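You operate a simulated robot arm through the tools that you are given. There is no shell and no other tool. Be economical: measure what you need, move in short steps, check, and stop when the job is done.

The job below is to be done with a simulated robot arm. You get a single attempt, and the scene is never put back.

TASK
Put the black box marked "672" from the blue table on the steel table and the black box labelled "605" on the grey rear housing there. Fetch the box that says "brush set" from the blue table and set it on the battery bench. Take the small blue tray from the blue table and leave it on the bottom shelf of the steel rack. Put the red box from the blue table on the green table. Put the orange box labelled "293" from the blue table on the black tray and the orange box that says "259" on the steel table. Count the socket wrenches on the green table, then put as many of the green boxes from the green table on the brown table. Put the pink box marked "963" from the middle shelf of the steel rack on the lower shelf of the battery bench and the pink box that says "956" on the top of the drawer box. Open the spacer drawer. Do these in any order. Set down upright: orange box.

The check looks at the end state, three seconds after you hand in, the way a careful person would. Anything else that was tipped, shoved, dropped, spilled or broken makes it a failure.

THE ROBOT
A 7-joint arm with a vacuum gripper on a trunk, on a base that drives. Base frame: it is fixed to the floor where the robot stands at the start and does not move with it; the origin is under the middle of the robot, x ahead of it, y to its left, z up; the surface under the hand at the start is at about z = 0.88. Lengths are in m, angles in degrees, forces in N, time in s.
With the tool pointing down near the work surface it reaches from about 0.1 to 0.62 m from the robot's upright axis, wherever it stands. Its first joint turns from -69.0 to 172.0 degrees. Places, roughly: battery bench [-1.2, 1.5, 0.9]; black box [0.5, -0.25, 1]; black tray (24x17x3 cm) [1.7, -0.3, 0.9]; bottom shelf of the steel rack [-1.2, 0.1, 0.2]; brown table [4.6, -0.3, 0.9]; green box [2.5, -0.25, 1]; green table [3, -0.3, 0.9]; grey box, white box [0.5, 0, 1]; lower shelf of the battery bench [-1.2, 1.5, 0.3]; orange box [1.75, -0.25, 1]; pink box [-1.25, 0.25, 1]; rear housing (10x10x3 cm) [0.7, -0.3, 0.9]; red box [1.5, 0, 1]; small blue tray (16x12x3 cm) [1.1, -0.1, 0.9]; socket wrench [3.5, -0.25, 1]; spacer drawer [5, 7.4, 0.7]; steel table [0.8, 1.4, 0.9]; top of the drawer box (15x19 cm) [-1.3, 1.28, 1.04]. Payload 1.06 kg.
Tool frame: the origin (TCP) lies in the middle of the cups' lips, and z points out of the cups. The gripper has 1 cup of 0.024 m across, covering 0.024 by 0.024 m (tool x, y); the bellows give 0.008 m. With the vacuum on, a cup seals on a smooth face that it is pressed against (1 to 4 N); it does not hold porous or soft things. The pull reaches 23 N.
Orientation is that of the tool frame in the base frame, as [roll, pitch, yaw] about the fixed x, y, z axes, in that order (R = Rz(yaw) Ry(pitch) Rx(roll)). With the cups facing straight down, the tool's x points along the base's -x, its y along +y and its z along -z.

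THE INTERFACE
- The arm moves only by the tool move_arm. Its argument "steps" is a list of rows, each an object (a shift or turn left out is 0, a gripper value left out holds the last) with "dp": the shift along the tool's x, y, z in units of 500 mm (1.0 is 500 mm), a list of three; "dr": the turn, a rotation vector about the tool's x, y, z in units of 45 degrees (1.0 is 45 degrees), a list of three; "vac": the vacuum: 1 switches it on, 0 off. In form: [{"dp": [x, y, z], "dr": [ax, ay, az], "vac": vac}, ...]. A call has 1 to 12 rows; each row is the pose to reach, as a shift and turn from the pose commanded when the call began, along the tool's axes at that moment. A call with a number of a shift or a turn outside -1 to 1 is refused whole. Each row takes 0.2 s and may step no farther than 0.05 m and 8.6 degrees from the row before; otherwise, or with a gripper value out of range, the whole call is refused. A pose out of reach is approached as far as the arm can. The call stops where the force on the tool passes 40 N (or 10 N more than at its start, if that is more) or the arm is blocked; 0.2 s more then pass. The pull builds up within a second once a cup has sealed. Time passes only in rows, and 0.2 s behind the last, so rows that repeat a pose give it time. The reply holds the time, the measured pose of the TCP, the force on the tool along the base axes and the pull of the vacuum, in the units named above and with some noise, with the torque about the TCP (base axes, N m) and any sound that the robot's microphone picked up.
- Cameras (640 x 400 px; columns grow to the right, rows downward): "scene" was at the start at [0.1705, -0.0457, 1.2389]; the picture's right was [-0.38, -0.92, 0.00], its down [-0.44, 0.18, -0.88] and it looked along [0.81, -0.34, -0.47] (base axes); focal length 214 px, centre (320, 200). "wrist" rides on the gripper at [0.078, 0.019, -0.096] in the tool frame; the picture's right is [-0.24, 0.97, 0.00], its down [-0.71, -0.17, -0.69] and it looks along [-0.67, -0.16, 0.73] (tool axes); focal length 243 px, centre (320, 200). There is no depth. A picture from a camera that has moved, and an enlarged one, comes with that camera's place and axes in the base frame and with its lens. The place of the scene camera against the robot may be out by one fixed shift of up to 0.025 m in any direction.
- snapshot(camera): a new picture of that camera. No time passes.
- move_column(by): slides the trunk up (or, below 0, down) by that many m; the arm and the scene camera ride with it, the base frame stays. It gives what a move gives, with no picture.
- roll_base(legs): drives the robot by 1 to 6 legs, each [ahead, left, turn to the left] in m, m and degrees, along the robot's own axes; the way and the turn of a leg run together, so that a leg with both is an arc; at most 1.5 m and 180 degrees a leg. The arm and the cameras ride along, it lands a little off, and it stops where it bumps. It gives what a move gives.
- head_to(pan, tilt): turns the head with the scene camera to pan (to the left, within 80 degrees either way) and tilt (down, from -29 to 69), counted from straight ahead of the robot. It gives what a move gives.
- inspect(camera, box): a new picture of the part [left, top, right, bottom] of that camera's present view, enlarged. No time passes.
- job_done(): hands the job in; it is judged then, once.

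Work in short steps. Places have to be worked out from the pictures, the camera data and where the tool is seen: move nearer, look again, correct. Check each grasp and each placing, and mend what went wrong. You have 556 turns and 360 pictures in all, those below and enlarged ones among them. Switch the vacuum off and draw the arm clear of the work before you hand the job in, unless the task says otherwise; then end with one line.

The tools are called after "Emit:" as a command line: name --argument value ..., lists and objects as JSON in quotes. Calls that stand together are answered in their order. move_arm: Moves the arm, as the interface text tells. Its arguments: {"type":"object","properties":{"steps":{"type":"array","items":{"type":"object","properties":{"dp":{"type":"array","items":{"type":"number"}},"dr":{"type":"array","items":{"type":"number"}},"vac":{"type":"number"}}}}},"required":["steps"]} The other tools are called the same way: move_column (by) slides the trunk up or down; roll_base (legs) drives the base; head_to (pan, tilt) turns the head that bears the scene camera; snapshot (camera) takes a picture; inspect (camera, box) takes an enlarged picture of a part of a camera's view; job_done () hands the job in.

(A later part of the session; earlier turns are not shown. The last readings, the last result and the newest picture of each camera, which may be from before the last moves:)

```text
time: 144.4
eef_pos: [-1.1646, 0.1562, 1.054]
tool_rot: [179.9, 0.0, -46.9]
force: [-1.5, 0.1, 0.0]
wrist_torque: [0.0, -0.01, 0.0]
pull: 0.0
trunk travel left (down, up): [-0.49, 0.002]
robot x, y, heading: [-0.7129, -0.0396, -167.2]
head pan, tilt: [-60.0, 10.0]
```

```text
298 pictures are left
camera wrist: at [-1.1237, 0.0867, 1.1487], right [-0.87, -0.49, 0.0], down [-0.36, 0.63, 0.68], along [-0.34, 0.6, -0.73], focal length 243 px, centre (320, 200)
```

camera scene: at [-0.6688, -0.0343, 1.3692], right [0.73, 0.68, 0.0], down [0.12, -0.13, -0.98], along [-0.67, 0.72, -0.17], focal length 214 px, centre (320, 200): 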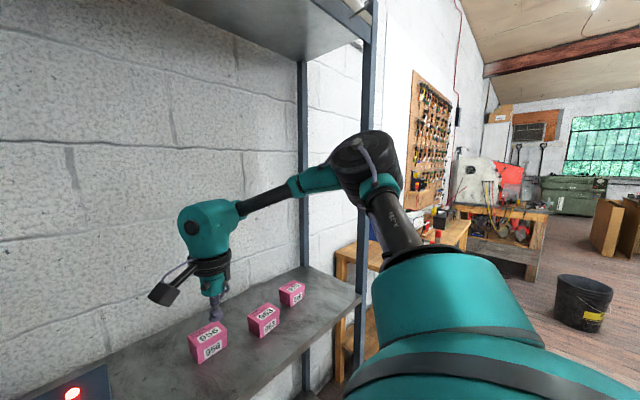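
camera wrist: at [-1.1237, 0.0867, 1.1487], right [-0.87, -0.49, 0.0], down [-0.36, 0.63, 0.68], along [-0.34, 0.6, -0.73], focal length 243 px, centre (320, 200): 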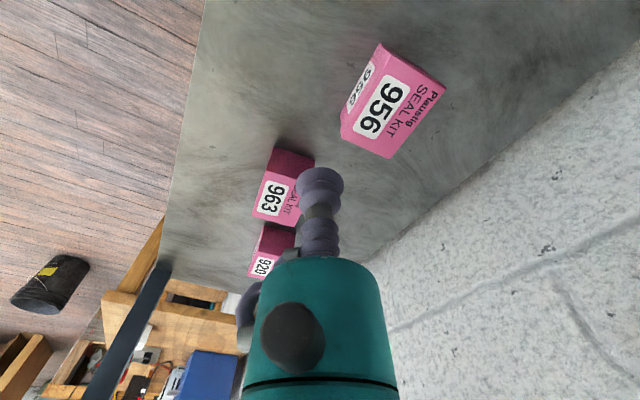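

956's centre computes to (−1.235,0.138). I align and lower to z≈0.93, then look once more.

Emit:
move_arm --steps '[{"dp": [-0.035, 0.065, 0.02]}, {"dp": [-0.069, 0.127, 0.06]}, {"dp": [-0.069, 0.127, 0.14]}, {"dp": [-0.069, 0.127, 0.22]}, {"dp": [-0.069, 0.127, 0.24]}]'

Emit:
snapshot --camera "wrist"

Emit:
snapshot --camera "scene"

```text
time: 145.6
eef_pos: [-1.2339, 0.1385, 0.9418]
tool_rot: [179.4, 0.1, -47.0]
force: [-0.8, 4.8, 23.4]
wrist_torque: [-0.11, -0.04, 0.04]
pull: 0.1
trunk travel left (down, up): [-0.49, 0.002]
robot x, y, heading: [-0.7131, -0.0363, -167.1]
head pan, tilt: [-60.0, 10.0]
```

```text
297 pictures are left
camera wrist: at [-1.1939, 0.0694, 1.035], right [-0.87, -0.49, 0.01], down [-0.35, 0.64, 0.69], along [-0.34, 0.59, -0.73], focal length 243 px, centre (320, 200)
```

wrist: 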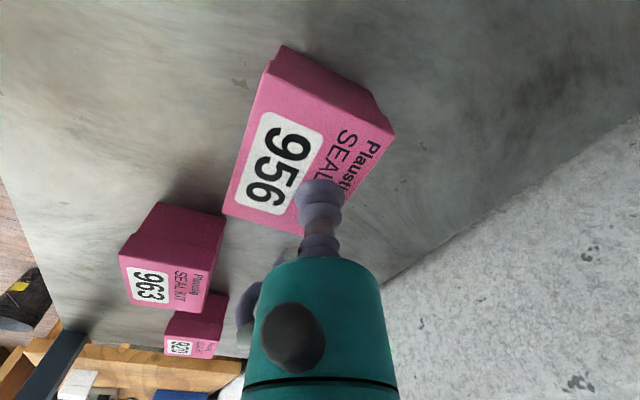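

```text
296 pictures are left
camera scene: at [-0.7647, 0.0175, 1.3699], right [0.73, 0.68, 0.0], down [0.12, -0.13, -0.98], along [-0.67, 0.72, -0.17], focal length 214 px, centre (320, 200)
```

scene: 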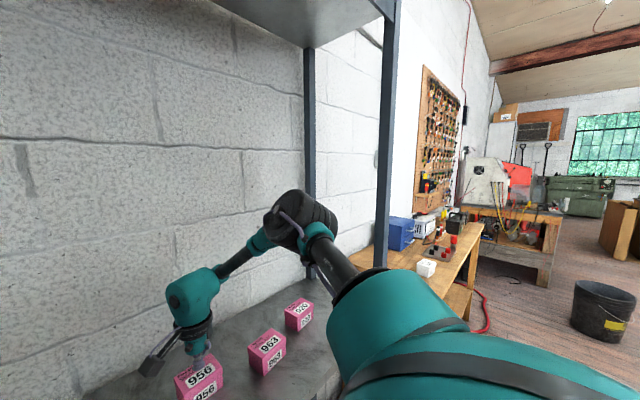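

Contact already at z≈0.943, with the cup about 1 cm off centre. I lift slightly, shift to (−1.223,0.132), turn vacuum on and press gently.

Emit:
move_arm --steps '[{"dp": [0, 0, -0.03]}, {"dp": [0.0245, -0.007, -0.03]}, {"dp": [0.0245, -0.007, -0.02], "vac": 1}, {"dp": [0.0245, -0.007, -0.012]}, {"dp": [0.0245, -0.007, -0.008]}, {"dp": [0.0245, -0.007, -0.008]}, {"dp": [0.0245, -0.007, -0.008]}]'

```text
time: 147.2
eef_pos: [-1.2216, 0.1318, 0.9407]
tool_rot: [179.8, 0.0, -46.9]
force: [1.1, 4.7, 20.1]
wrist_torque: [-0.04, -0.06, -0.01]
pull: 22.9
trunk travel left (down, up): [-0.49, 0.002]
robot x, y, heading: [-0.7128, -0.041, -167.3]
head pan, tilt: [-60.0, 10.0]
```

956 is sealed. I lift it, back out of the rack and drive toward the drawer box on the battery bench.

Emit:
move_arm --steps '[{"dp": [0, 0, -0.04]}, {"dp": [0, 0, -0.12]}, {"dp": [0, 0, -0.2]}, {"dp": [0, 0, -0.28]}, {"dp": [0, 0, -0.32]}]'

Emit:
roll_base --legs '[[-0.487, 0.11, 0], [-0.268, -1.159, 0], [0, 0, 20]]'

Emit:
head_to --pan -45 --tilt 25

Emit:
snapshot --camera "scene"

```text
time: 148.4
eef_pos: [-1.2213, 0.133, 1.1001]
tool_rot: [179.9, -0.1, -46.9]
force: [-0.1, -0.6, -1.9]
wrist_torque: [-0.01, -0.01, 0.0]
pull: 22.7
trunk travel left (down, up): [-0.49, 0.002]
robot x, y, heading: [-0.7136, -0.0396, -167.3]
head pan, tilt: [-60.0, 10.0]
```

```text
time: 162.4
eef_pos: [-0.721, 1.1438, 1.1004]
tool_rot: [179.9, 0.0, -28.0]
force: [0.0, -0.7, -0.7]
wrist_torque: [-0.02, 0.01, 0.03]
pull: 22.9
trunk travel left (down, up): [-0.49, 0.002]
robot x, y, heading: [-0.1871, 1.1482, -148.4]
head pan, tilt: [-60.0, 10.0]
```

```text
time: 163.2
eef_pos: [-0.7211, 1.1443, 1.1013]
tool_rot: [179.8, 0.0, -27.9]
force: [1.0, 0.5, -0.4]
wrist_torque: [0.01, -0.01, -0.01]
pull: 23.0
trunk travel left (down, up): [-0.49, 0.002]
robot x, y, heading: [-0.1863, 1.1472, -148.1]
head pan, tilt: [-45.0, 25.0]
```

```text
295 pictures are left
camera scene: at [-0.2648, 1.1552, 1.3449], right [0.23, 0.97, 0.0], down [0.41, -0.1, -0.91], along [-0.88, 0.21, -0.42], focal length 214 px, centre (320, 200)
```

scene: 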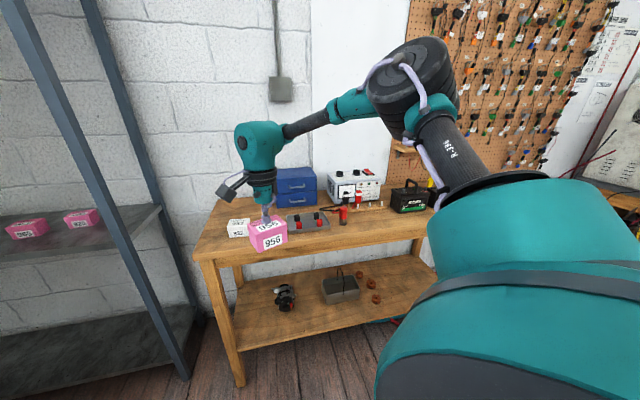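

The path to the bench is clear. I raise the hand a little and roll toward the bench so the box comes in front of the drawer box top.

Emit:
move_arm --steps '[{"dp": [0, 0, -0.06]}]'

Emit:
roll_base --legs '[[0.33, -0.29, 0]]'

Emit:
snapshot --camera "scene"

Emit:
snapshot --camera "wrist"

```text
time: 163.6
eef_pos: [-0.7214, 1.1439, 1.1309]
tool_rot: [180.0, 0.1, -27.9]
force: [-0.2, -0.3, -0.8]
wrist_torque: [0.01, 0.0, 0.02]
pull: 23.3
trunk travel left (down, up): [-0.49, 0.002]
robot x, y, heading: [-0.1846, 1.1407, -148.2]
head pan, tilt: [-45.0, 25.0]
```

```text
time: 166.8
eef_pos: [-1.1537, 1.2195, 1.1309]
tool_rot: [179.8, -0.1, -27.9]
force: [-0.7, -0.1, -0.4]
wrist_torque: [0.02, -0.03, 0.01]
pull: 22.9
trunk travel left (down, up): [-0.49, 0.002]
robot x, y, heading: [-0.6148, 1.2203, -148.3]
head pan, tilt: [-45.0, 25.0]
```

```text
294 pictures are left
camera scene: at [-0.6968, 1.2289, 1.3448], right [0.23, 0.97, 0.0], down [0.41, -0.1, -0.91], along [-0.88, 0.21, -0.42], focal length 214 px, centre (320, 200)
```

scene: 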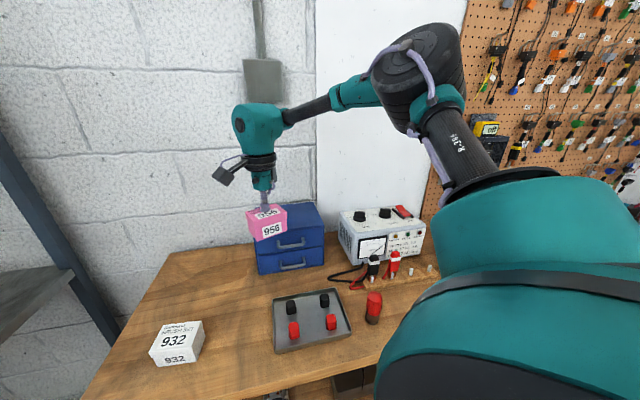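

```text
293 pictures are left
camera wrist: at [-1.0935, 1.1656, 1.2253], right [-0.66, -0.75, 0.0], down [-0.55, 0.48, 0.68], along [-0.51, 0.45, -0.73], focal length 243 px, centre (320, 200)
```

wrist: 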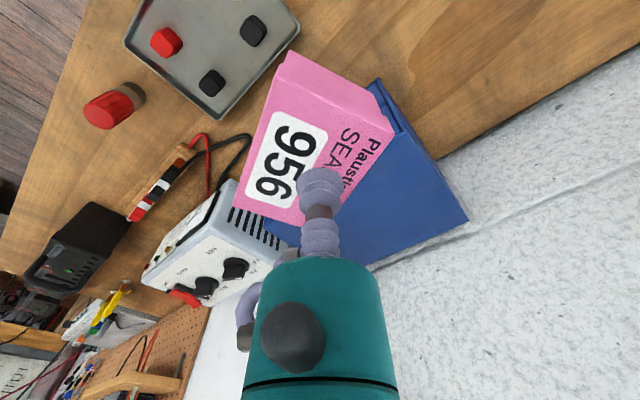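

The drawer box top spans x −1.16…−1.355, y 1.174…1.32 (z≈1.04). I roll 5 cm nearer and bring the pink box above its middle.

Emit:
roll_base --legs '[[0.034, -0.046, 0]]'

Emit:
move_arm --steps '[{"dp": [-0.05, 0.01, 0]}, {"dp": [-0.1, 0.02, 0.0]}, {"dp": [-0.1, 0.02, 0.02]}]'

Emit:
snapshot --camera "wrist"

Emit:
inspect --camera "scene" --box '[200, 170, 360, 270]'

```text
time: 167.8
eef_pos: [-1.2047, 1.2387, 1.1311]
tool_rot: [179.8, 0.0, -27.8]
force: [-0.4, -0.1, -0.9]
wrist_torque: [0.01, 0.02, -0.02]
pull: 22.5
trunk travel left (down, up): [-0.49, 0.002]
robot x, y, heading: [-0.6669, 1.2425, -148.2]
head pan, tilt: [-45.0, 25.0]
```

```text
time: 168.6
eef_pos: [-1.2555, 1.2536, 1.1215]
tool_rot: [179.9, 0.0, -27.7]
force: [0.3, -0.5, -0.3]
wrist_torque: [-0.04, 0.05, -0.02]
pull: 22.6
trunk travel left (down, up): [-0.49, 0.002]
robot x, y, heading: [-0.6672, 1.2392, -148.0]
head pan, tilt: [-45.0, 25.0]
```

```text
292 pictures are left
camera wrist: at [-1.1954, 1.2011, 1.2155], right [-0.66, -0.75, 0.0], down [-0.55, 0.48, 0.68], along [-0.51, 0.45, -0.73], focal length 243 px, centre (320, 200)
```

wrist: 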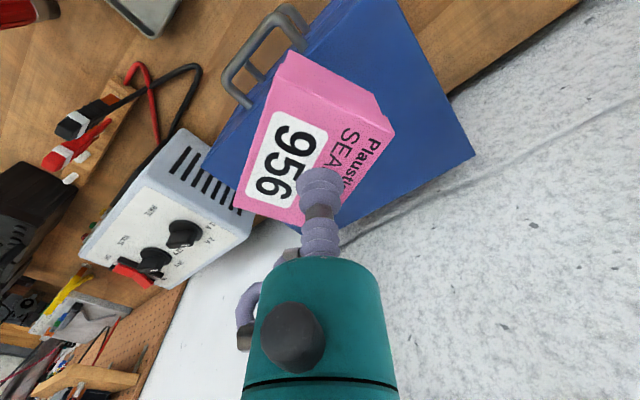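

```text
4.00 times, centred on (280, 220) of scene
camera zoom: at [-0.7486, 1.2499, 1.3449], right [0.23, 0.97, 0.0], down [0.41, -0.1, -0.91], along [-0.88, 0.21, -0.42], focal length 858 px, centre (480, 120)
```

zoom: 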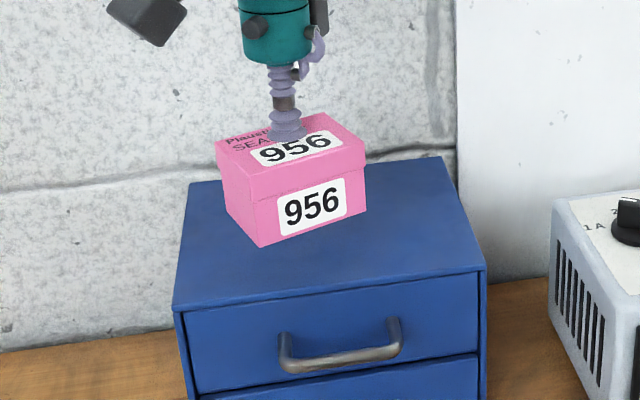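

Wrist view puts the drawer-box centre near (−1.285,1.265); the pink box is slightly forward. I shift it back a little and lower to just above.

Emit:
move_arm --steps '[{"dp": [-0.03, -0.002, 0]}, {"dp": [-0.06, -0.003, 0.02]}, {"dp": [-0.06, -0.003, 0.04]}, {"dp": [-0.06, -0.003, 0.04]}]'

Emit:
snapshot --camera "wrist"

Emit:
inspect --camera "scene" --box '[200, 170, 360, 270]'

```text
time: 169.6
eef_pos: [-1.2804, 1.2706, 1.1002]
tool_rot: [-180.0, 0.0, -27.9]
force: [0.4, 0.0, -1.1]
wrist_torque: [-0.04, -0.01, 0.03]
pull: 22.8
trunk travel left (down, up): [-0.49, 0.002]
robot x, y, heading: [-0.6694, 1.2424, -148.1]
head pan, tilt: [-45.0, 25.0]
```

```text
290 pictures are left
camera wrist: at [-1.2203, 1.2167, 1.1947], right [-0.66, -0.75, 0.0], down [-0.55, 0.48, 0.68], along [-0.51, 0.45, -0.73], focal length 243 px, centre (320, 200)
```

wrist: 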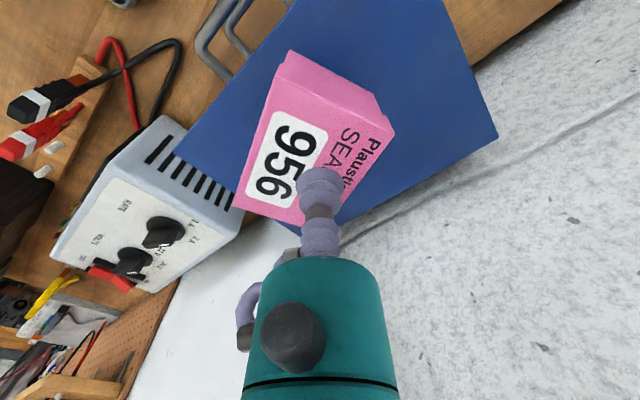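

```text
4.00 times, centred on (280, 220) of scene
camera zoom: at [-0.7486, 1.2499, 1.3449], right [0.23, 0.97, 0.0], down [0.41, -0.1, -0.91], along [-0.88, 0.21, -0.42], focal length 858 px, centre (480, 120)
```

zoom: 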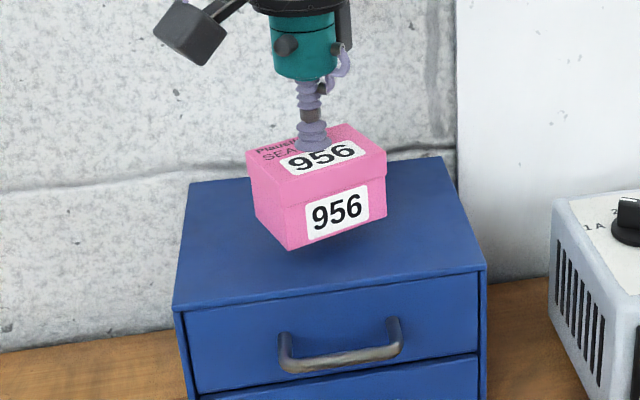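

Well centred now. I creep down to contact.

Emit:
move_arm --steps '[{"dp": [0, 0, 0.008]}, {"dp": [0, 0, 0.016]}, {"dp": [0, 0, 0.02]}, {"dp": [0, 0, 0.02]}]'

```text
time: 170.6
eef_pos: [-1.2806, 1.2691, 1.091]
tool_rot: [180.0, -0.1, -27.9]
force: [-0.6, 0.1, -0.6]
wrist_torque: [0.01, -0.01, -0.03]
pull: 23.0
trunk travel left (down, up): [-0.49, 0.002]
robot x, y, heading: [-0.6704, 1.2429, -148.2]
head pan, tilt: [-45.0, 25.0]
```

Emit:
move_arm --steps '[{"dp": [0, 0, 0.006]}, {"dp": [0, 0, 0.012]}, {"dp": [0, 0, 0.016]}, {"dp": [0, 0, 0.016]}]'

```text
time: 171.6
eef_pos: [-1.2789, 1.2691, 1.0814]
tool_rot: [180.0, 0.0, -27.9]
force: [0.8, -1.0, -0.5]
wrist_torque: [-0.01, 0.01, 0.03]
pull: 22.9
trunk travel left (down, up): [-0.49, 0.002]
robot x, y, heading: [-0.6708, 1.2444, -148.1]
head pan, tilt: [-45.0, 25.0]
```

Emit:
move_arm --steps '[{"dp": [0, 0, 0.006]}, {"dp": [0, 0, 0.012]}, {"dp": [0, 0, 0.014]}, {"dp": [0, 0, 0.014]}]'

Emit:
inspect --camera "scene" --box '[200, 170, 360, 270]'

```text
time: 172.6
eef_pos: [-1.2796, 1.2693, 1.0791]
tool_rot: [179.7, 0.1, -27.8]
force: [-2.7, 1.3, 14.6]
wrist_torque: [-0.01, -0.04, 0.01]
pull: 22.9
trunk travel left (down, up): [-0.49, 0.002]
robot x, y, heading: [-0.6676, 1.245, -148.0]
head pan, tilt: [-45.0, 25.0]
```

```text
4.00 times, centred on (280, 220) of scene
camera zoom: at [-0.7474, 1.2502, 1.3451], right [0.23, 0.97, 0.0], down [0.41, -0.1, -0.91], along [-0.88, 0.21, -0.42], focal length 858 px, centre (480, 120)
```

zoom: 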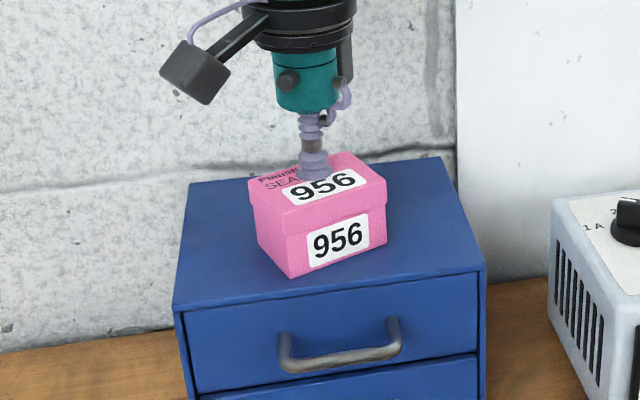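

Contact and nicely on top. Release and lift.

Emit:
move_arm --steps '[{"dp": [0, 0, -0.004]}, {"dp": [0, 0, -0.004], "vac": 0}, {"dp": [0, 0, -0.004]}, {"dp": [0, 0, -0.006]}, {"dp": [0, 0, -0.03]}, {"dp": [0, 0, -0.08]}, {"dp": [0.06, 0, -0.12]}, {"dp": [0.14, 0, -0.12]}]'

Emit:
snapshot --camera "scene"

```text
time: 174.4
eef_pos: [-1.2172, 1.2371, 1.1351]
tool_rot: [179.9, 0.0, -27.7]
force: [-0.4, 0.4, 0.7]
wrist_torque: [-0.03, 0.02, -0.02]
pull: 0.1
trunk travel left (down, up): [-0.49, 0.002]
robot x, y, heading: [-0.6711, 1.2449, -148.1]
head pan, tilt: [-45.0, 25.0]
```

```text
287 pictures are left
camera scene: at [-0.7482, 1.2497, 1.3449], right [0.23, 0.97, 0.0], down [0.41, -0.1, -0.91], along [-0.88, 0.21, -0.42], focal length 214 px, centre (320, 200)
```

scene: 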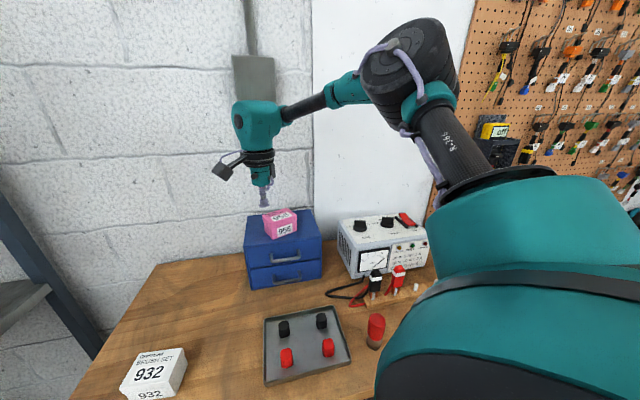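

956 rests on the drawer box. I return to the rack along the same route for 963 (near (−1.177,0.28)).

Emit:
roll_base --legs '[[-0.399, 0.249, 0], [0, 0, -19], [0.297, 1.286, 0], [0.46, -0.106, 0]]'

Emit:
snapshot --camera "wrist"

Emit:
snapshot --camera "scene"

```text
time: 191.9
eef_pos: [-1.1967, 0.0817, 1.1363]
tool_rot: [179.9, -0.1, -46.7]
force: [0.6, 0.4, -0.1]
wrist_torque: [0.01, -0.02, -0.04]
pull: 0.1
trunk travel left (down, up): [-0.49, 0.002]
robot x, y, heading: [-0.6741, -0.0929, -167.0]
head pan, tilt: [-45.0, 25.0]
```

```text
286 pictures are left
camera wrist: at [-1.1577, 0.0123, 1.2302], right [-0.87, -0.49, 0.0], down [-0.36, 0.63, 0.68], along [-0.34, 0.59, -0.73], focal length 243 px, centre (320, 200)
```

wrist: 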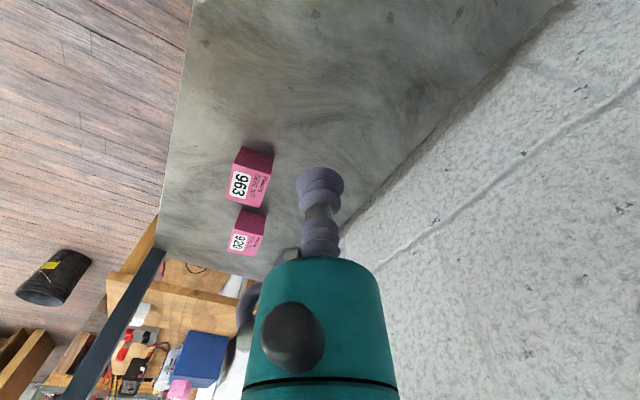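

```text
285 pictures are left
camera scene: at [-0.7444, -0.0549, 1.3448], right [0.53, 0.85, 0.0], down [0.36, -0.22, -0.91], along [-0.77, 0.48, -0.42], focal length 214 px, centre (320, 200)
```

scene: 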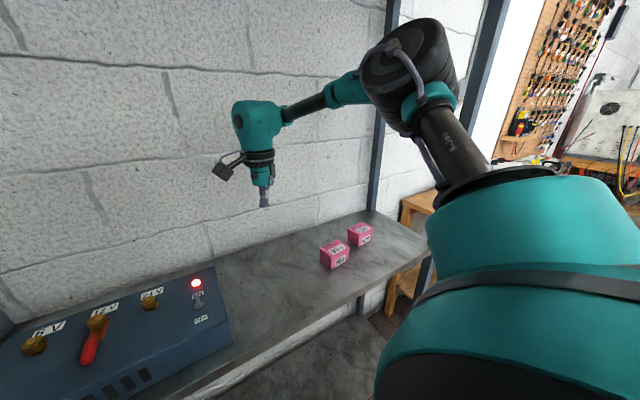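

I shift the base 7 cm toward +y and then bring the hand above 963.

Emit:
roll_base --legs '[[-0.005, -0.075, 0]]'

Emit:
move_arm --steps '[{"dp": [-0.04, -0.046, 0.05]}, {"dp": [-0.08, -0.092, 0.1]}, {"dp": [-0.12, -0.138, 0.15]}, {"dp": [-0.155, -0.18, 0.2]}]'

Emit:
snapshot --camera "wrist"

Emit:
snapshot --camera "scene"

```text
time: 193.3
eef_pos: [-1.2104, 0.1569, 1.1353]
tool_rot: [179.9, 0.0, -46.8]
force: [0.5, -0.5, 1.0]
wrist_torque: [-0.04, -0.02, 0.01]
pull: 0.1
trunk travel left (down, up): [-0.49, 0.002]
robot x, y, heading: [-0.6877, -0.0168, -167.4]
head pan, tilt: [-45.0, 25.0]
```

```text
time: 194.3
eef_pos: [-1.1964, 0.2752, 1.0366]
tool_rot: [179.9, -0.1, -46.9]
force: [0.7, 1.3, 0.4]
wrist_torque: [-0.01, 0.04, 0.0]
pull: 0.1
trunk travel left (down, up): [-0.49, 0.002]
robot x, y, heading: [-0.692, -0.0173, -167.2]
head pan, tilt: [-45.0, 25.0]
```

```text
284 pictures are left
camera wrist: at [-1.1561, 0.2057, 1.1307], right [-0.87, -0.49, 0.0], down [-0.36, 0.63, 0.68], along [-0.34, 0.59, -0.73], focal length 243 px, centre (320, 200)
```

wrist: 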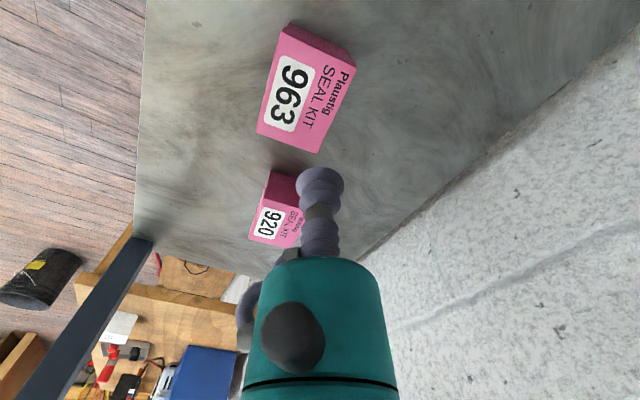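

```text
283 pictures are left
camera scene: at [-0.7559, 0.0204, 1.3448], right [0.53, 0.85, 0.0], down [0.36, -0.23, -0.91], along [-0.77, 0.48, -0.42], focal length 214 px, centre (320, 200)
```

scene: 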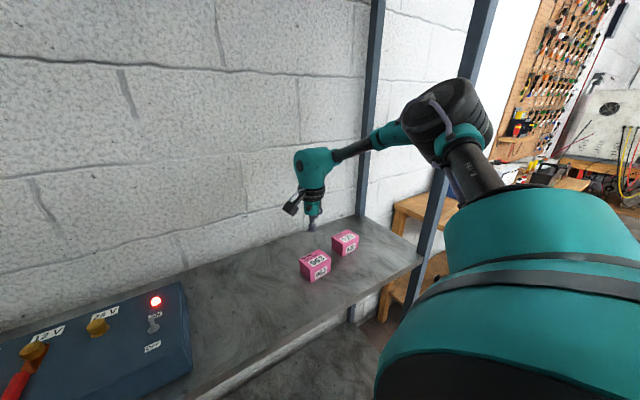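

963's centre is (−1.179,0.270). I align and press down with vacuum.

Emit:
move_arm --steps '[{"dp": [0.031, -0.018, 0.06]}, {"dp": [0.031, -0.018, 0.14]}, {"dp": [0.031, -0.018, 0.168], "vac": 1}, {"dp": [0.031, -0.018, 0.178]}, {"dp": [0.031, -0.018, 0.186]}, {"dp": [0.031, -0.018, 0.186]}, {"dp": [0.031, -0.018, 0.186]}]'

```text
time: 195.9
eef_pos: [-1.1788, 0.2688, 0.946]
tool_rot: [179.9, 0.2, -46.8]
force: [0.7, 1.9, 18.1]
wrist_torque: [-0.02, -0.07, -0.04]
pull: 22.7
trunk travel left (down, up): [-0.49, 0.002]
robot x, y, heading: [-0.684, -0.0211, -167.4]
head pan, tilt: [-45.0, 25.0]
```

963 is held. I lift, back out and go to the bench, then look at the lower shelf.

Emit:
move_arm --steps '[{"dp": [0, 0, -0.04]}, {"dp": [0, 0, -0.12]}, {"dp": [0, 0, -0.2]}, {"dp": [0, 0, -0.28]}, {"dp": [0.03, 0.03, -0.32]}]'

Emit:
roll_base --legs '[[-0.487, 0.11, 0], [-0.3, -1.2, 0], [0, 0, 20]]'

Emit:
head_to --pan -40 --tilt 40

Emit:
snapshot --camera "scene"

```text
time: 197.1
eef_pos: [-1.1786, 0.2494, 1.1048]
tool_rot: [-179.9, 0.0, -46.8]
force: [-0.2, -0.8, -1.0]
wrist_torque: [-0.01, -0.01, 0.0]
pull: 23.2
trunk travel left (down, up): [-0.49, 0.002]
robot x, y, heading: [-0.6863, -0.0142, -167.3]
head pan, tilt: [-45.0, 25.0]
```

```text
time: 211.6
eef_pos: [-0.7269, 1.3032, 1.1042]
tool_rot: [180.0, 0.0, -25.9]
force: [0.5, 0.1, -0.8]
wrist_torque: [0.04, -0.03, 0.03]
pull: 23.1
trunk travel left (down, up): [-0.49, 0.002]
robot x, y, heading: [-0.1688, 1.2265, -146.3]
head pan, tilt: [-45.0, 25.0]
```

```text
time: 212.4
eef_pos: [-0.7267, 1.3044, 1.1028]
tool_rot: [180.0, 0.0, -25.9]
force: [0.6, -0.5, -0.8]
wrist_torque: [0.01, 0.01, 0.01]
pull: 22.8
trunk travel left (down, up): [-0.49, 0.002]
robot x, y, heading: [-0.1748, 1.226, -146.3]
head pan, tilt: [-40.0, 40.0]
```

```text
282 pictures are left
camera scene: at [-0.2462, 1.2265, 1.3216], right [0.11, 0.99, 0.0], down [0.64, -0.07, -0.77], along [-0.76, 0.08, -0.64], focal length 214 px, centre (320, 200)
```

scene: 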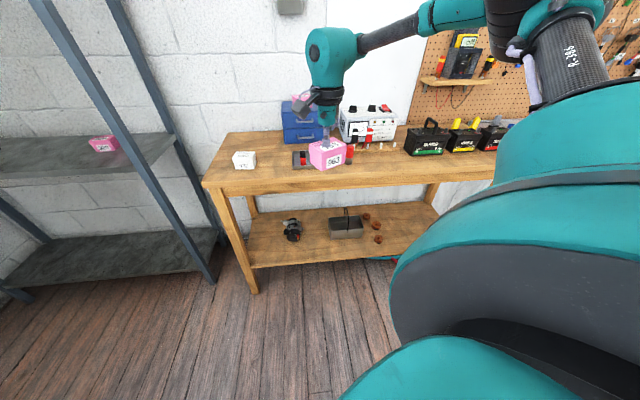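

The shelf's front strip near (−1.02,1.27), between the motor and the grey box, is free. The hand is in front of the bench, so I lower the trunk fully.

Emit:
move_column --by -0.48

Emit:
head_to --pan -45 --tilt 25

Emit:
snapshot --camera "scene"

```text
refused: -0.48 is not a number from -0.4 to 0.4
```

```text
time: 213.1
eef_pos: [-0.7276, 1.3034, 1.1042]
tool_rot: [179.8, 0.0, -25.8]
force: [-0.6, 0.6, -0.3]
wrist_torque: [0.02, 0.02, -0.03]
pull: 22.1
trunk travel left (down, up): [-0.49, 0.002]
robot x, y, heading: [-0.1709, 1.2347, -146.5]
head pan, tilt: [-45.0, 25.0]
```

```text
281 pictures are left
camera scene: at [-0.252, 1.2351, 1.3448], right [0.2, 0.98, 0.0], down [0.42, -0.08, -0.91], along [-0.89, 0.18, -0.42], focal length 214 px, centre (320, 200)
```

scene: 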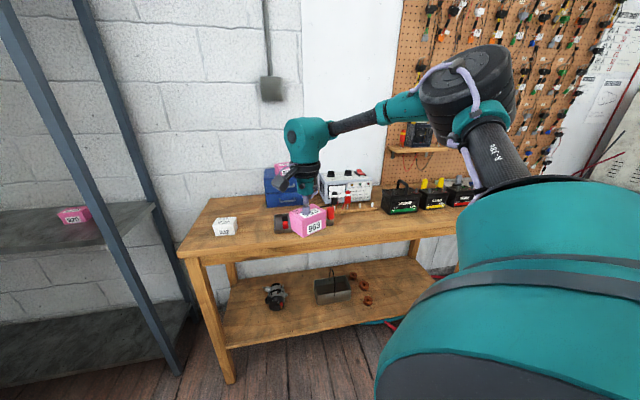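

The limit per call is 0.4; I lower by 0.4 and then the rest.

Emit:
move_column --by -0.4

Emit:
move_column --by -0.08

Emit:
snapshot --camera "scene"

Emit:
snapshot --camera "wrist"

```text
time: 217.0
eef_pos: [-0.7262, 1.3041, 0.7042]
tool_rot: [179.9, 0.0, -25.9]
force: [0.2, -0.9, -0.7]
wrist_torque: [-0.01, -0.02, -0.02]
pull: 22.8
trunk travel left (down, up): [-0.09, 0.402]
robot x, y, heading: [-0.1709, 1.2308, -146.2]
head pan, tilt: [-45.0, 25.0]
```

```text
time: 218.1
eef_pos: [-0.7261, 1.3038, 0.6248]
tool_rot: [180.0, 0.1, -26.0]
force: [0.4, -0.8, -0.3]
wrist_torque: [0.01, 0.01, -0.01]
pull: 23.3
trunk travel left (down, up): [-0.01, 0.482]
robot x, y, heading: [-0.173, 1.2284, -146.2]
head pan, tilt: [-45.0, 25.0]
```

```text
280 pictures are left
camera scene: at [-0.4056, 1.1326, 0.8416], right [0.2, 0.98, 0.0], down [0.41, -0.08, -0.91], along [-0.89, 0.18, -0.42], focal length 214 px, centre (320, 200)
```

scene: 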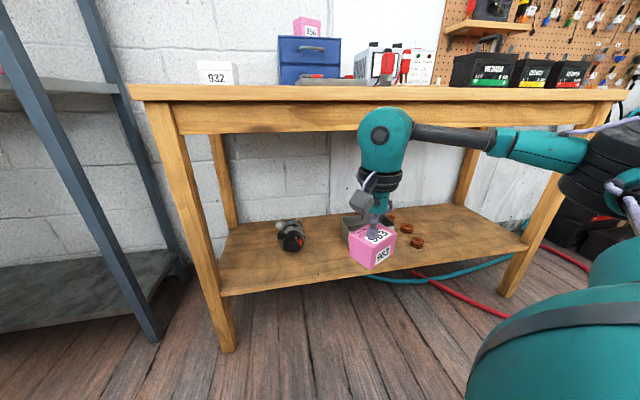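

```text
279 pictures are left
camera wrist: at [-0.6642, 1.253, 0.7186], right [-0.64, -0.77, 0.0], down [-0.56, 0.46, 0.69], along [-0.53, 0.44, -0.73], focal length 243 px, centre (320, 200)
```

wrist: 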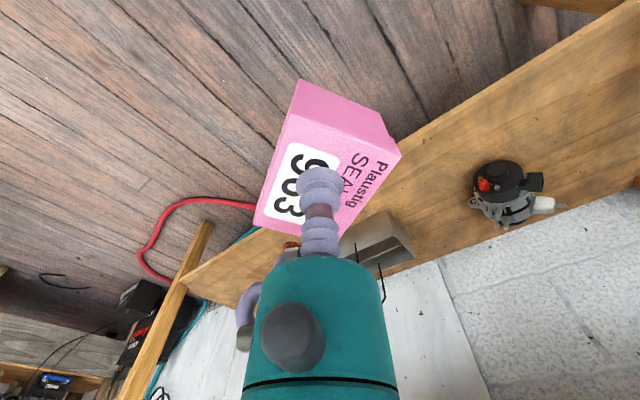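

The lower shelf is visible: motor at (−1.16,1.17), grey box at y≥1.36, shelf front at x≈−0.96. I lower the hand in front of the bench to z≈0.42.

Emit:
move_arm --steps '[{"dp": [0, 0, 0.09]}, {"dp": [0, 0, 0.18]}, {"dp": [0, 0, 0.27]}, {"dp": [0, 0, 0.36]}, {"dp": [0, 0, 0.4]}]'

Emit:
snapshot --camera "scene"

```text
time: 219.3
eef_pos: [-0.7271, 1.3018, 0.4236]
tool_rot: [179.9, -0.1, -25.9]
force: [0.8, -0.3, -0.5]
wrist_torque: [-0.01, 0.0, 0.0]
pull: 22.9
trunk travel left (down, up): [-0.01, 0.482]
robot x, y, heading: [-0.1707, 1.2308, -146.2]
head pan, tilt: [-45.0, 25.0]
```

```text
278 pictures are left
camera scene: at [-0.4057, 1.1326, 0.8416], right [0.2, 0.98, 0.0], down [0.41, -0.08, -0.91], along [-0.89, 0.18, -0.42], focal length 214 px, centre (320, 200)
```

scene: 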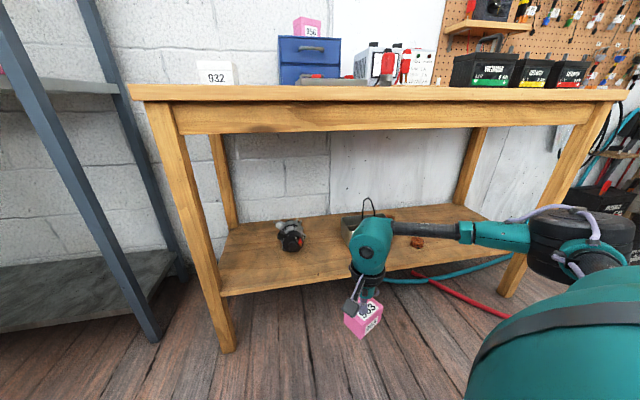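

The forearm is nearly horizontal and low enough to go under the bench top. I roll the base so the hand moves in over the shelf.

Emit:
roll_base --legs '[[0.2, -0.1, 0]]'

Emit:
snapshot --camera "scene"

Emit:
snapshot --camera "wrist"

```text
time: 221.0
eef_pos: [-0.9487, 1.2772, 0.4245]
tool_rot: [179.9, 0.0, -25.9]
force: [-0.4, -0.1, 0.2]
wrist_torque: [0.0, 0.0, 0.01]
pull: 22.6
trunk travel left (down, up): [-0.01, 0.482]
robot x, y, heading: [-0.3895, 1.2014, -146.3]
head pan, tilt: [-45.0, 25.0]
```

```text
277 pictures are left
camera scene: at [-0.6272, 1.1061, 0.8416], right [0.2, 0.98, 0.0], down [0.41, -0.08, -0.91], along [-0.89, 0.18, -0.42], focal length 214 px, centre (320, 200)
```

scene: 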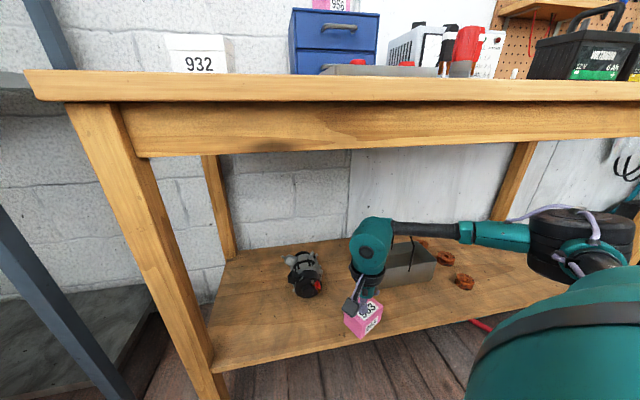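

```text
276 pictures are left
camera wrist: at [-0.8865, 1.2259, 0.5189], right [-0.64, -0.77, 0.0], down [-0.56, 0.46, 0.68], along [-0.53, 0.44, -0.73], focal length 243 px, centre (320, 200)
```

wrist: 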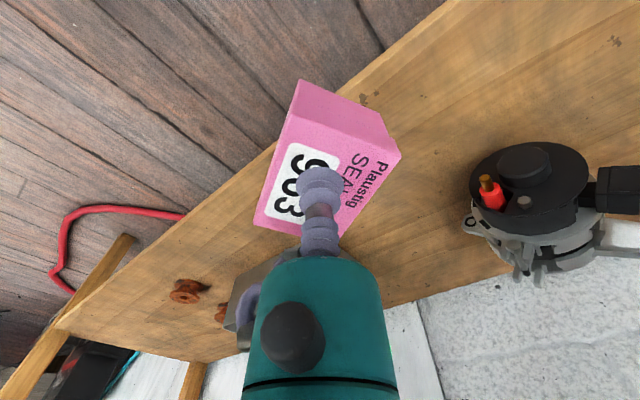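

I continue 8 cm further in, nudging toward +y to stay clear of the motor.

Emit:
roll_base --legs '[[0.06, -0.065, 0]]'

Emit:
snapshot --camera "scene"

Emit:
snapshot --camera "wrist"

```text
time: 222.3
eef_pos: [-1.0329, 1.2978, 0.4247]
tool_rot: [179.9, 0.0, -26.0]
force: [0.5, 0.1, -0.7]
wrist_torque: [-0.01, 0.0, -0.04]
pull: 23.6
trunk travel left (down, up): [-0.01, 0.482]
robot x, y, heading: [-0.4782, 1.2242, -146.3]
head pan, tilt: [-45.0, 25.0]
```

```text
275 pictures are left
camera scene: at [-0.7123, 1.1273, 0.8416], right [0.2, 0.98, 0.0], down [0.41, -0.08, -0.91], along [-0.89, 0.18, -0.42], focal length 214 px, centre (320, 200)
```

scene: 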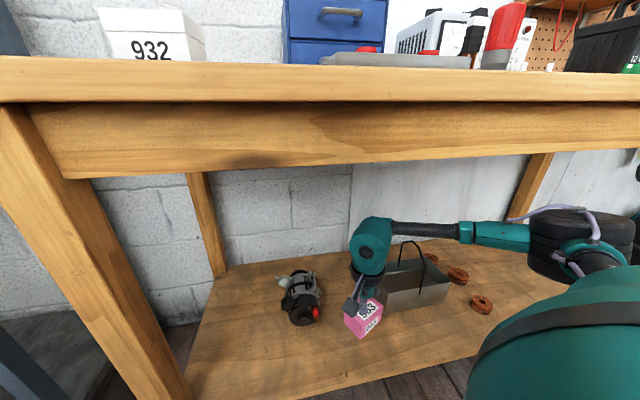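

```text
274 pictures are left
camera wrist: at [-0.9716, 1.2472, 0.5189], right [-0.64, -0.77, 0.0], down [-0.56, 0.46, 0.68], along [-0.53, 0.44, -0.73], focal length 243 px, centre (320, 200)
```

wrist: 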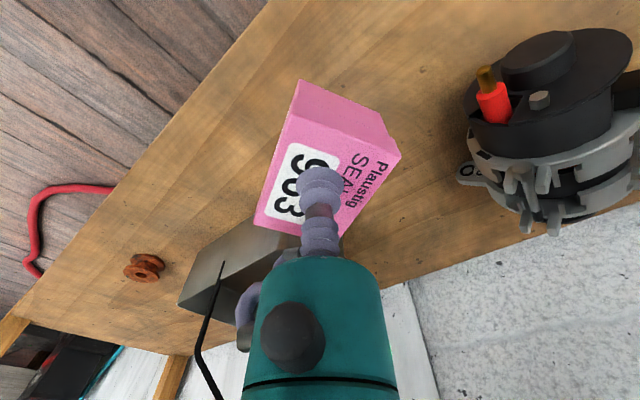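

Clear on both sides. I lower toward the shelf to z≈0.375 and look.

Emit:
move_arm --steps '[{"dp": [0, 0, 0.04]}, {"dp": [0, 0, 0.08]}, {"dp": [0, 0, 0.1]}, {"dp": [0, 0, 0.1]}]'

Emit:
inspect --camera "scene" --box '[260, 210, 500, 360]'

```text
time: 223.3
eef_pos: [-1.0337, 1.2977, 0.3744]
tool_rot: [180.0, 0.0, -26.0]
force: [-0.8, -0.2, -0.5]
wrist_torque: [0.01, -0.03, 0.0]
pull: 22.7
trunk travel left (down, up): [-0.01, 0.482]
robot x, y, heading: [-0.4807, 1.2217, -146.6]
head pan, tilt: [-45.0, 25.0]
```

```text
2.67 times, centred on (380, 285) of scene
camera zoom: at [-0.7124, 1.1273, 0.8416], right [0.2, 0.98, 0.0], down [0.41, -0.08, -0.91], along [-0.89, 0.18, -0.42], focal length 572 px, centre (160, -27)
```

zoom: 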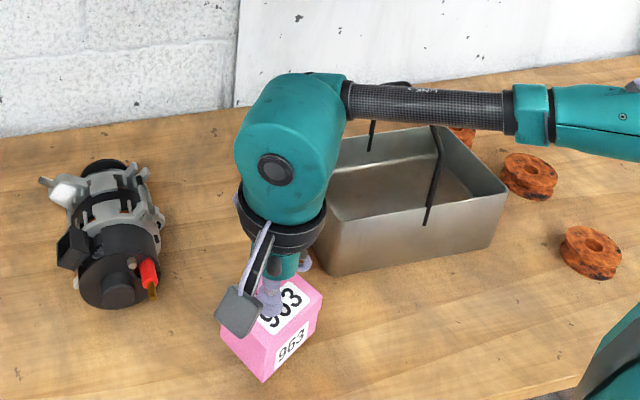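

The forearm passes in front of the grey box's handle with clearance. I continue down to contact.

Emit:
move_arm --steps '[{"dp": [0, 0, 0.01]}, {"dp": [0, 0, 0.02]}, {"dp": [0, 0, 0.03]}, {"dp": [0, 0, 0.03]}]'

```text
time: 224.3
eef_pos: [-1.0326, 1.2984, 0.3588]
tool_rot: [179.9, -0.1, -26.1]
force: [0.4, -0.6, -0.6]
wrist_torque: [0.0, 0.0, 0.02]
pull: 22.7
trunk travel left (down, up): [-0.01, 0.482]
robot x, y, heading: [-0.4797, 1.2243, -146.2]
head pan, tilt: [-45.0, 25.0]
```

Emit:
move_arm --steps '[{"dp": [0, 0, 0.006]}, {"dp": [0, 0, 0.012]}, {"dp": [0, 0, 0.018]}, {"dp": [0, 0, 0.018]}]'

```text
time: 225.3
eef_pos: [-1.0336, 1.2978, 0.3496]
tool_rot: [179.9, -0.1, -26.1]
force: [0.2, -0.2, -0.4]
wrist_torque: [-0.03, 0.01, 0.0]
pull: 23.0
trunk travel left (down, up): [-0.01, 0.482]
robot x, y, heading: [-0.4761, 1.2252, -146.5]
head pan, tilt: [-45.0, 25.0]
```

Emit:
move_arm --steps '[{"dp": [0, 0, 0.006]}, {"dp": [0, 0, 0.012]}, {"dp": [0, 0, 0.016]}, {"dp": [0, 0, 0.016]}]'

Emit:
inspect --camera "scene" --box '[260, 210, 500, 360]'

```text
time: 226.3
eef_pos: [-1.0335, 1.2973, 0.3443]
tool_rot: [179.9, 0.1, -25.9]
force: [4.6, -2.9, 15.7]
wrist_torque: [0.0, 0.03, -0.02]
pull: 22.4
trunk travel left (down, up): [-0.01, 0.482]
robot x, y, heading: [-0.477, 1.2255, -146.1]
head pan, tilt: [-45.0, 25.0]
```

```text
2.67 times, centred on (380, 285) of scene
camera zoom: at [-0.7114, 1.127, 0.8419], right [0.2, 0.98, 0.0], down [0.41, -0.08, -0.91], along [-0.89, 0.18, -0.42], focal length 572 px, centre (160, -27)
```

zoom: 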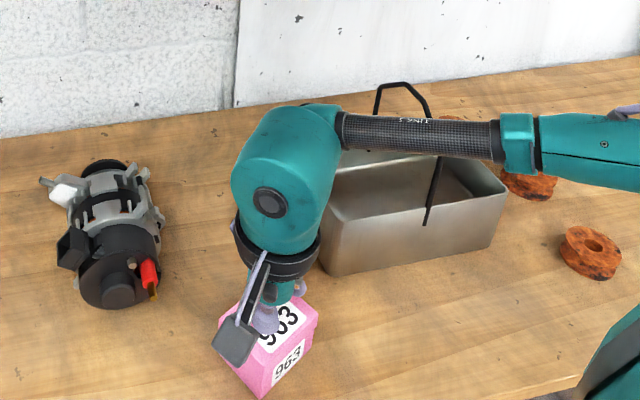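

Contact on the shelf. Release, lift 8 cm, then check.

Emit:
move_arm --steps '[{"dp": [0, 0, -0.004]}, {"dp": [0, 0, -0.004], "vac": 0}, {"dp": [0, 0, -0.004]}, {"dp": [0, 0, -0.006]}, {"dp": [0, 0, -0.03]}, {"dp": [0, 0, -0.1]}, {"dp": [0, 0, -0.17]}]'

Emit:
roll_base --legs '[[-0.29, 0.19, 0]]'

Emit:
snapshot --camera "scene"

```text
time: 227.9
eef_pos: [-1.0344, 1.2976, 0.4274]
tool_rot: [179.9, 0.0, -26.0]
force: [0.9, 0.4, 0.0]
wrist_torque: [0.0, 0.01, 0.01]
pull: 0.0
trunk travel left (down, up): [-0.01, 0.482]
robot x, y, heading: [-0.4792, 1.2255, -146.5]
head pan, tilt: [-45.0, 25.0]
```

```text
time: 230.2
eef_pos: [-0.6872, 1.299, 0.4272]
tool_rot: [179.9, 0.0, -26.2]
force: [0.4, -0.5, -0.2]
wrist_torque: [0.0, -0.02, 0.02]
pull: 0.2
trunk travel left (down, up): [-0.01, 0.482]
robot x, y, heading: [-0.1305, 1.225, -146.6]
head pan, tilt: [-45.0, 25.0]
```

```text
271 pictures are left
camera scene: at [-0.3662, 1.1265, 0.8416], right [0.2, 0.98, 0.0], down [0.41, -0.09, -0.91], along [-0.89, 0.18, -0.42], focal length 214 px, centre (320, 200)
```

scene: 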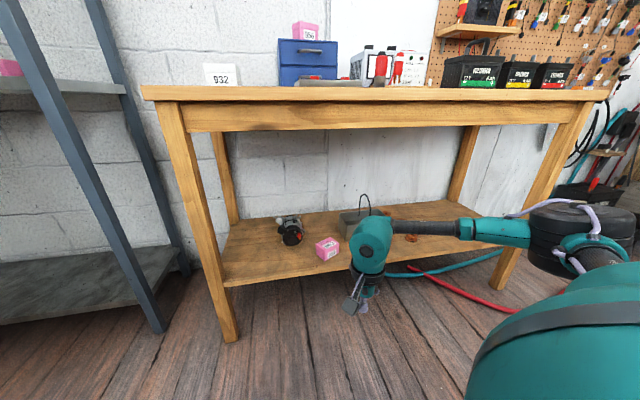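

963 is on the lower shelf. I raise the trunk and hand again and go to fetch the small blue tray.

Emit:
move_column --by 0.4

Emit:
move_column --by 0.08

Emit:
move_arm --steps '[{"dp": [0, 0, -0.09]}, {"dp": [0, 0, -0.18]}, {"dp": [0, 0, -0.27]}, {"dp": [0, 0, -0.36]}, {"dp": [0, 0, -0.4]}, {"dp": [0.08, 0, -0.4]}, {"dp": [0.16, 0, -0.4]}, {"dp": [0.24, 0, -0.4]}]'

```text
time: 234.0
eef_pos: [-0.6873, 1.2987, 0.8263]
tool_rot: [179.8, 0.0, -26.1]
force: [-0.7, 0.0, -0.7]
wrist_torque: [-0.02, 0.0, -0.01]
pull: 0.1
trunk travel left (down, up): [-0.41, 0.082]
robot x, y, heading: [-0.1349, 1.2188, -146.7]
head pan, tilt: [-45.0, 25.0]
```

```text
time: 235.2
eef_pos: [-0.6863, 1.2993, 0.9058]
tool_rot: [180.0, 0.1, -26.1]
force: [0.4, -0.2, 0.1]
wrist_torque: [0.01, -0.01, -0.02]
pull: 0.2
trunk travel left (down, up): [-0.49, 0.002]
robot x, y, heading: [-0.1316, 1.2237, -146.8]
head pan, tilt: [-45.0, 25.0]
```

```text
time: 237.0
eef_pos: [-0.5778, 1.246, 1.1064]
tool_rot: [180.0, 0.0, -26.2]
force: [-0.1, -0.3, 1.1]
wrist_torque: [0.04, 0.0, -0.01]
pull: 0.1
trunk travel left (down, up): [-0.49, 0.002]
robot x, y, heading: [-0.1344, 1.2208, -146.6]
head pan, tilt: [-45.0, 25.0]
```

Emit:
roll_base --legs '[[0.38, 0.576, 0], [0, 0, 116.6], [1.0, 0.58, 0]]'

Emit:
head_to --pan -50 --tilt 45

Emit:
snapshot --camera "scene"

```text
time: 252.8
eef_pos: [1.2075, 0.1203, 1.1079]
tool_rot: [180.0, 0.0, 89.5]
force: [-0.8, -0.8, 0.1]
wrist_torque: [0.01, -0.01, 0.02]
pull: 0.1
trunk travel left (down, up): [-0.49, 0.002]
robot x, y, heading: [1.0363, 0.5352, -30.9]
head pan, tilt: [-45.0, 25.0]
```

```text
time: 253.7
eef_pos: [1.2076, 0.1215, 1.1077]
tool_rot: [179.9, 0.0, 89.4]
force: [-0.7, 0.1, 0.5]
wrist_torque: [-0.01, 0.01, 0.02]
pull: 0.0
trunk travel left (down, up): [-0.49, 0.002]
robot x, y, heading: [1.0371, 0.5336, -30.7]
head pan, tilt: [-50.0, 45.0]
```

```text
270 pictures are left
camera scene: at [1.0634, 0.4408, 1.3143], right [-0.99, -0.16, 0.0], down [-0.11, 0.7, -0.71], along [0.11, -0.7, -0.71], focal length 214 px, centre (320, 200)
```

scene: 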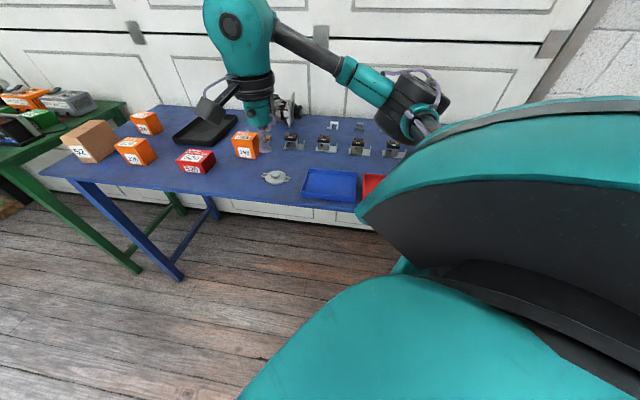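

The blue tray is near (1.12,−0.05). I move to the table edge and look with the wrist camera.

Emit:
roll_base --legs '[[0.107, -0.18, 0]]'

Emit:
move_arm --steps '[{"dp": [0.03, -0.06, 0]}, {"dp": [0.06, -0.12, 0]}, {"dp": [0.1, -0.18, 0]}]'

Emit:
snapshot --camera "wrist"

```text
time: 255.9
eef_pos: [1.2046, -0.0878, 1.1085]
tool_rot: [179.9, -0.1, 89.2]
force: [0.1, -0.1, 0.0]
wrist_torque: [0.05, 0.01, -0.01]
pull: 0.1
trunk travel left (down, up): [-0.49, 0.002]
robot x, y, heading: [1.0348, 0.326, -31.2]
head pan, tilt: [-50.0, 45.0]
```

```text
time: 256.7
eef_pos: [1.1173, -0.036, 1.1085]
tool_rot: [179.8, 0.0, 89.2]
force: [0.4, 0.3, 0.0]
wrist_torque: [0.0, 0.04, 0.0]
pull: 0.1
trunk travel left (down, up): [-0.49, 0.002]
robot x, y, heading: [1.0333, 0.3222, -31.3]
head pan, tilt: [-50.0, 45.0]
```

```text
269 pictures are left
camera wrist: at [1.1361, 0.0422, 1.2019], right [0.97, -0.25, 0.0], down [-0.18, -0.71, 0.68], along [-0.17, -0.66, -0.73], focal length 243 px, centre (320, 200)
```

wrist: 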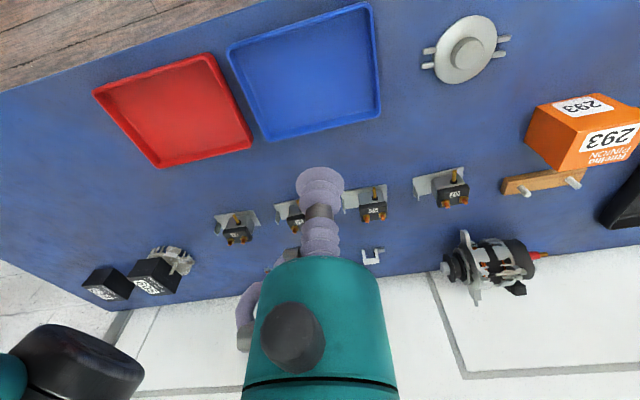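

The tray centre is about (1.098,−0.047). I go down inside it to z≈0.905, then creep with vacuum on.

Emit:
move_arm --steps '[{"dp": [-0.022, -0.038, 0.09]}, {"dp": [-0.022, -0.038, 0.18]}, {"dp": [-0.022, -0.038, 0.27]}, {"dp": [-0.022, -0.038, 0.36]}, {"dp": [-0.022, -0.038, 0.4]}, {"dp": [-0.022, -0.038, 0.42], "vac": 1}, {"dp": [-0.022, -0.038, 0.43]}, {"dp": [-0.022, -0.038, 0.436]}, {"dp": [-0.022, -0.038, 0.436]}]'

Emit:
snapshot --camera "wrist"

```text
time: 258.7
eef_pos: [1.0967, -0.0488, 0.8895]
tool_rot: [179.9, -0.1, 89.2]
force: [-0.5, 0.0, 0.0]
wrist_torque: [-0.01, 0.02, -0.02]
pull: 0.1
trunk travel left (down, up): [-0.49, 0.002]
robot x, y, heading: [1.0389, 0.327, -31.6]
head pan, tilt: [-50.0, 45.0]
```

```text
268 pictures are left
camera wrist: at [1.1161, 0.0306, 0.984], right [0.97, -0.25, 0.0], down [-0.18, -0.71, 0.68], along [-0.17, -0.66, -0.73], focal length 243 px, centre (320, 200)
```

wrist: 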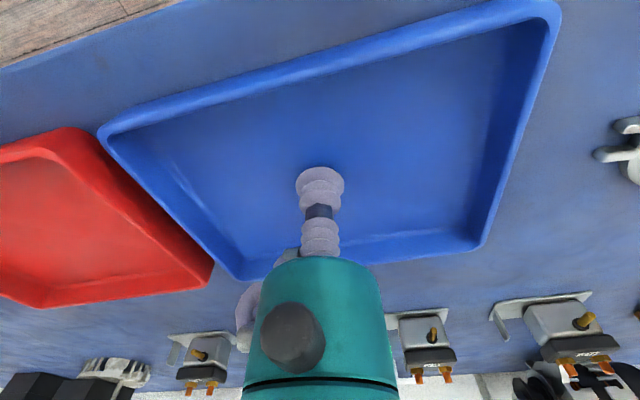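

Emit:
move_arm --steps '[{"dp": [0, 0, 0.006]}, {"dp": [0, 0, 0.012]}, {"dp": [0, 0, 0.016]}, {"dp": [0, 0, 0.016]}, {"dp": [0, 0, 0.016]}]'

```text
time: 259.9
eef_pos: [1.0966, -0.0467, 0.8819]
tool_rot: [179.9, -0.1, 89.2]
force: [-3.8, -3.7, 13.5]
wrist_torque: [0.02, 0.02, -0.01]
pull: 22.5
trunk travel left (down, up): [-0.49, 0.002]
robot x, y, heading: [1.0334, 0.321, -31.2]
head pan, tilt: [-50.0, 45.0]
```

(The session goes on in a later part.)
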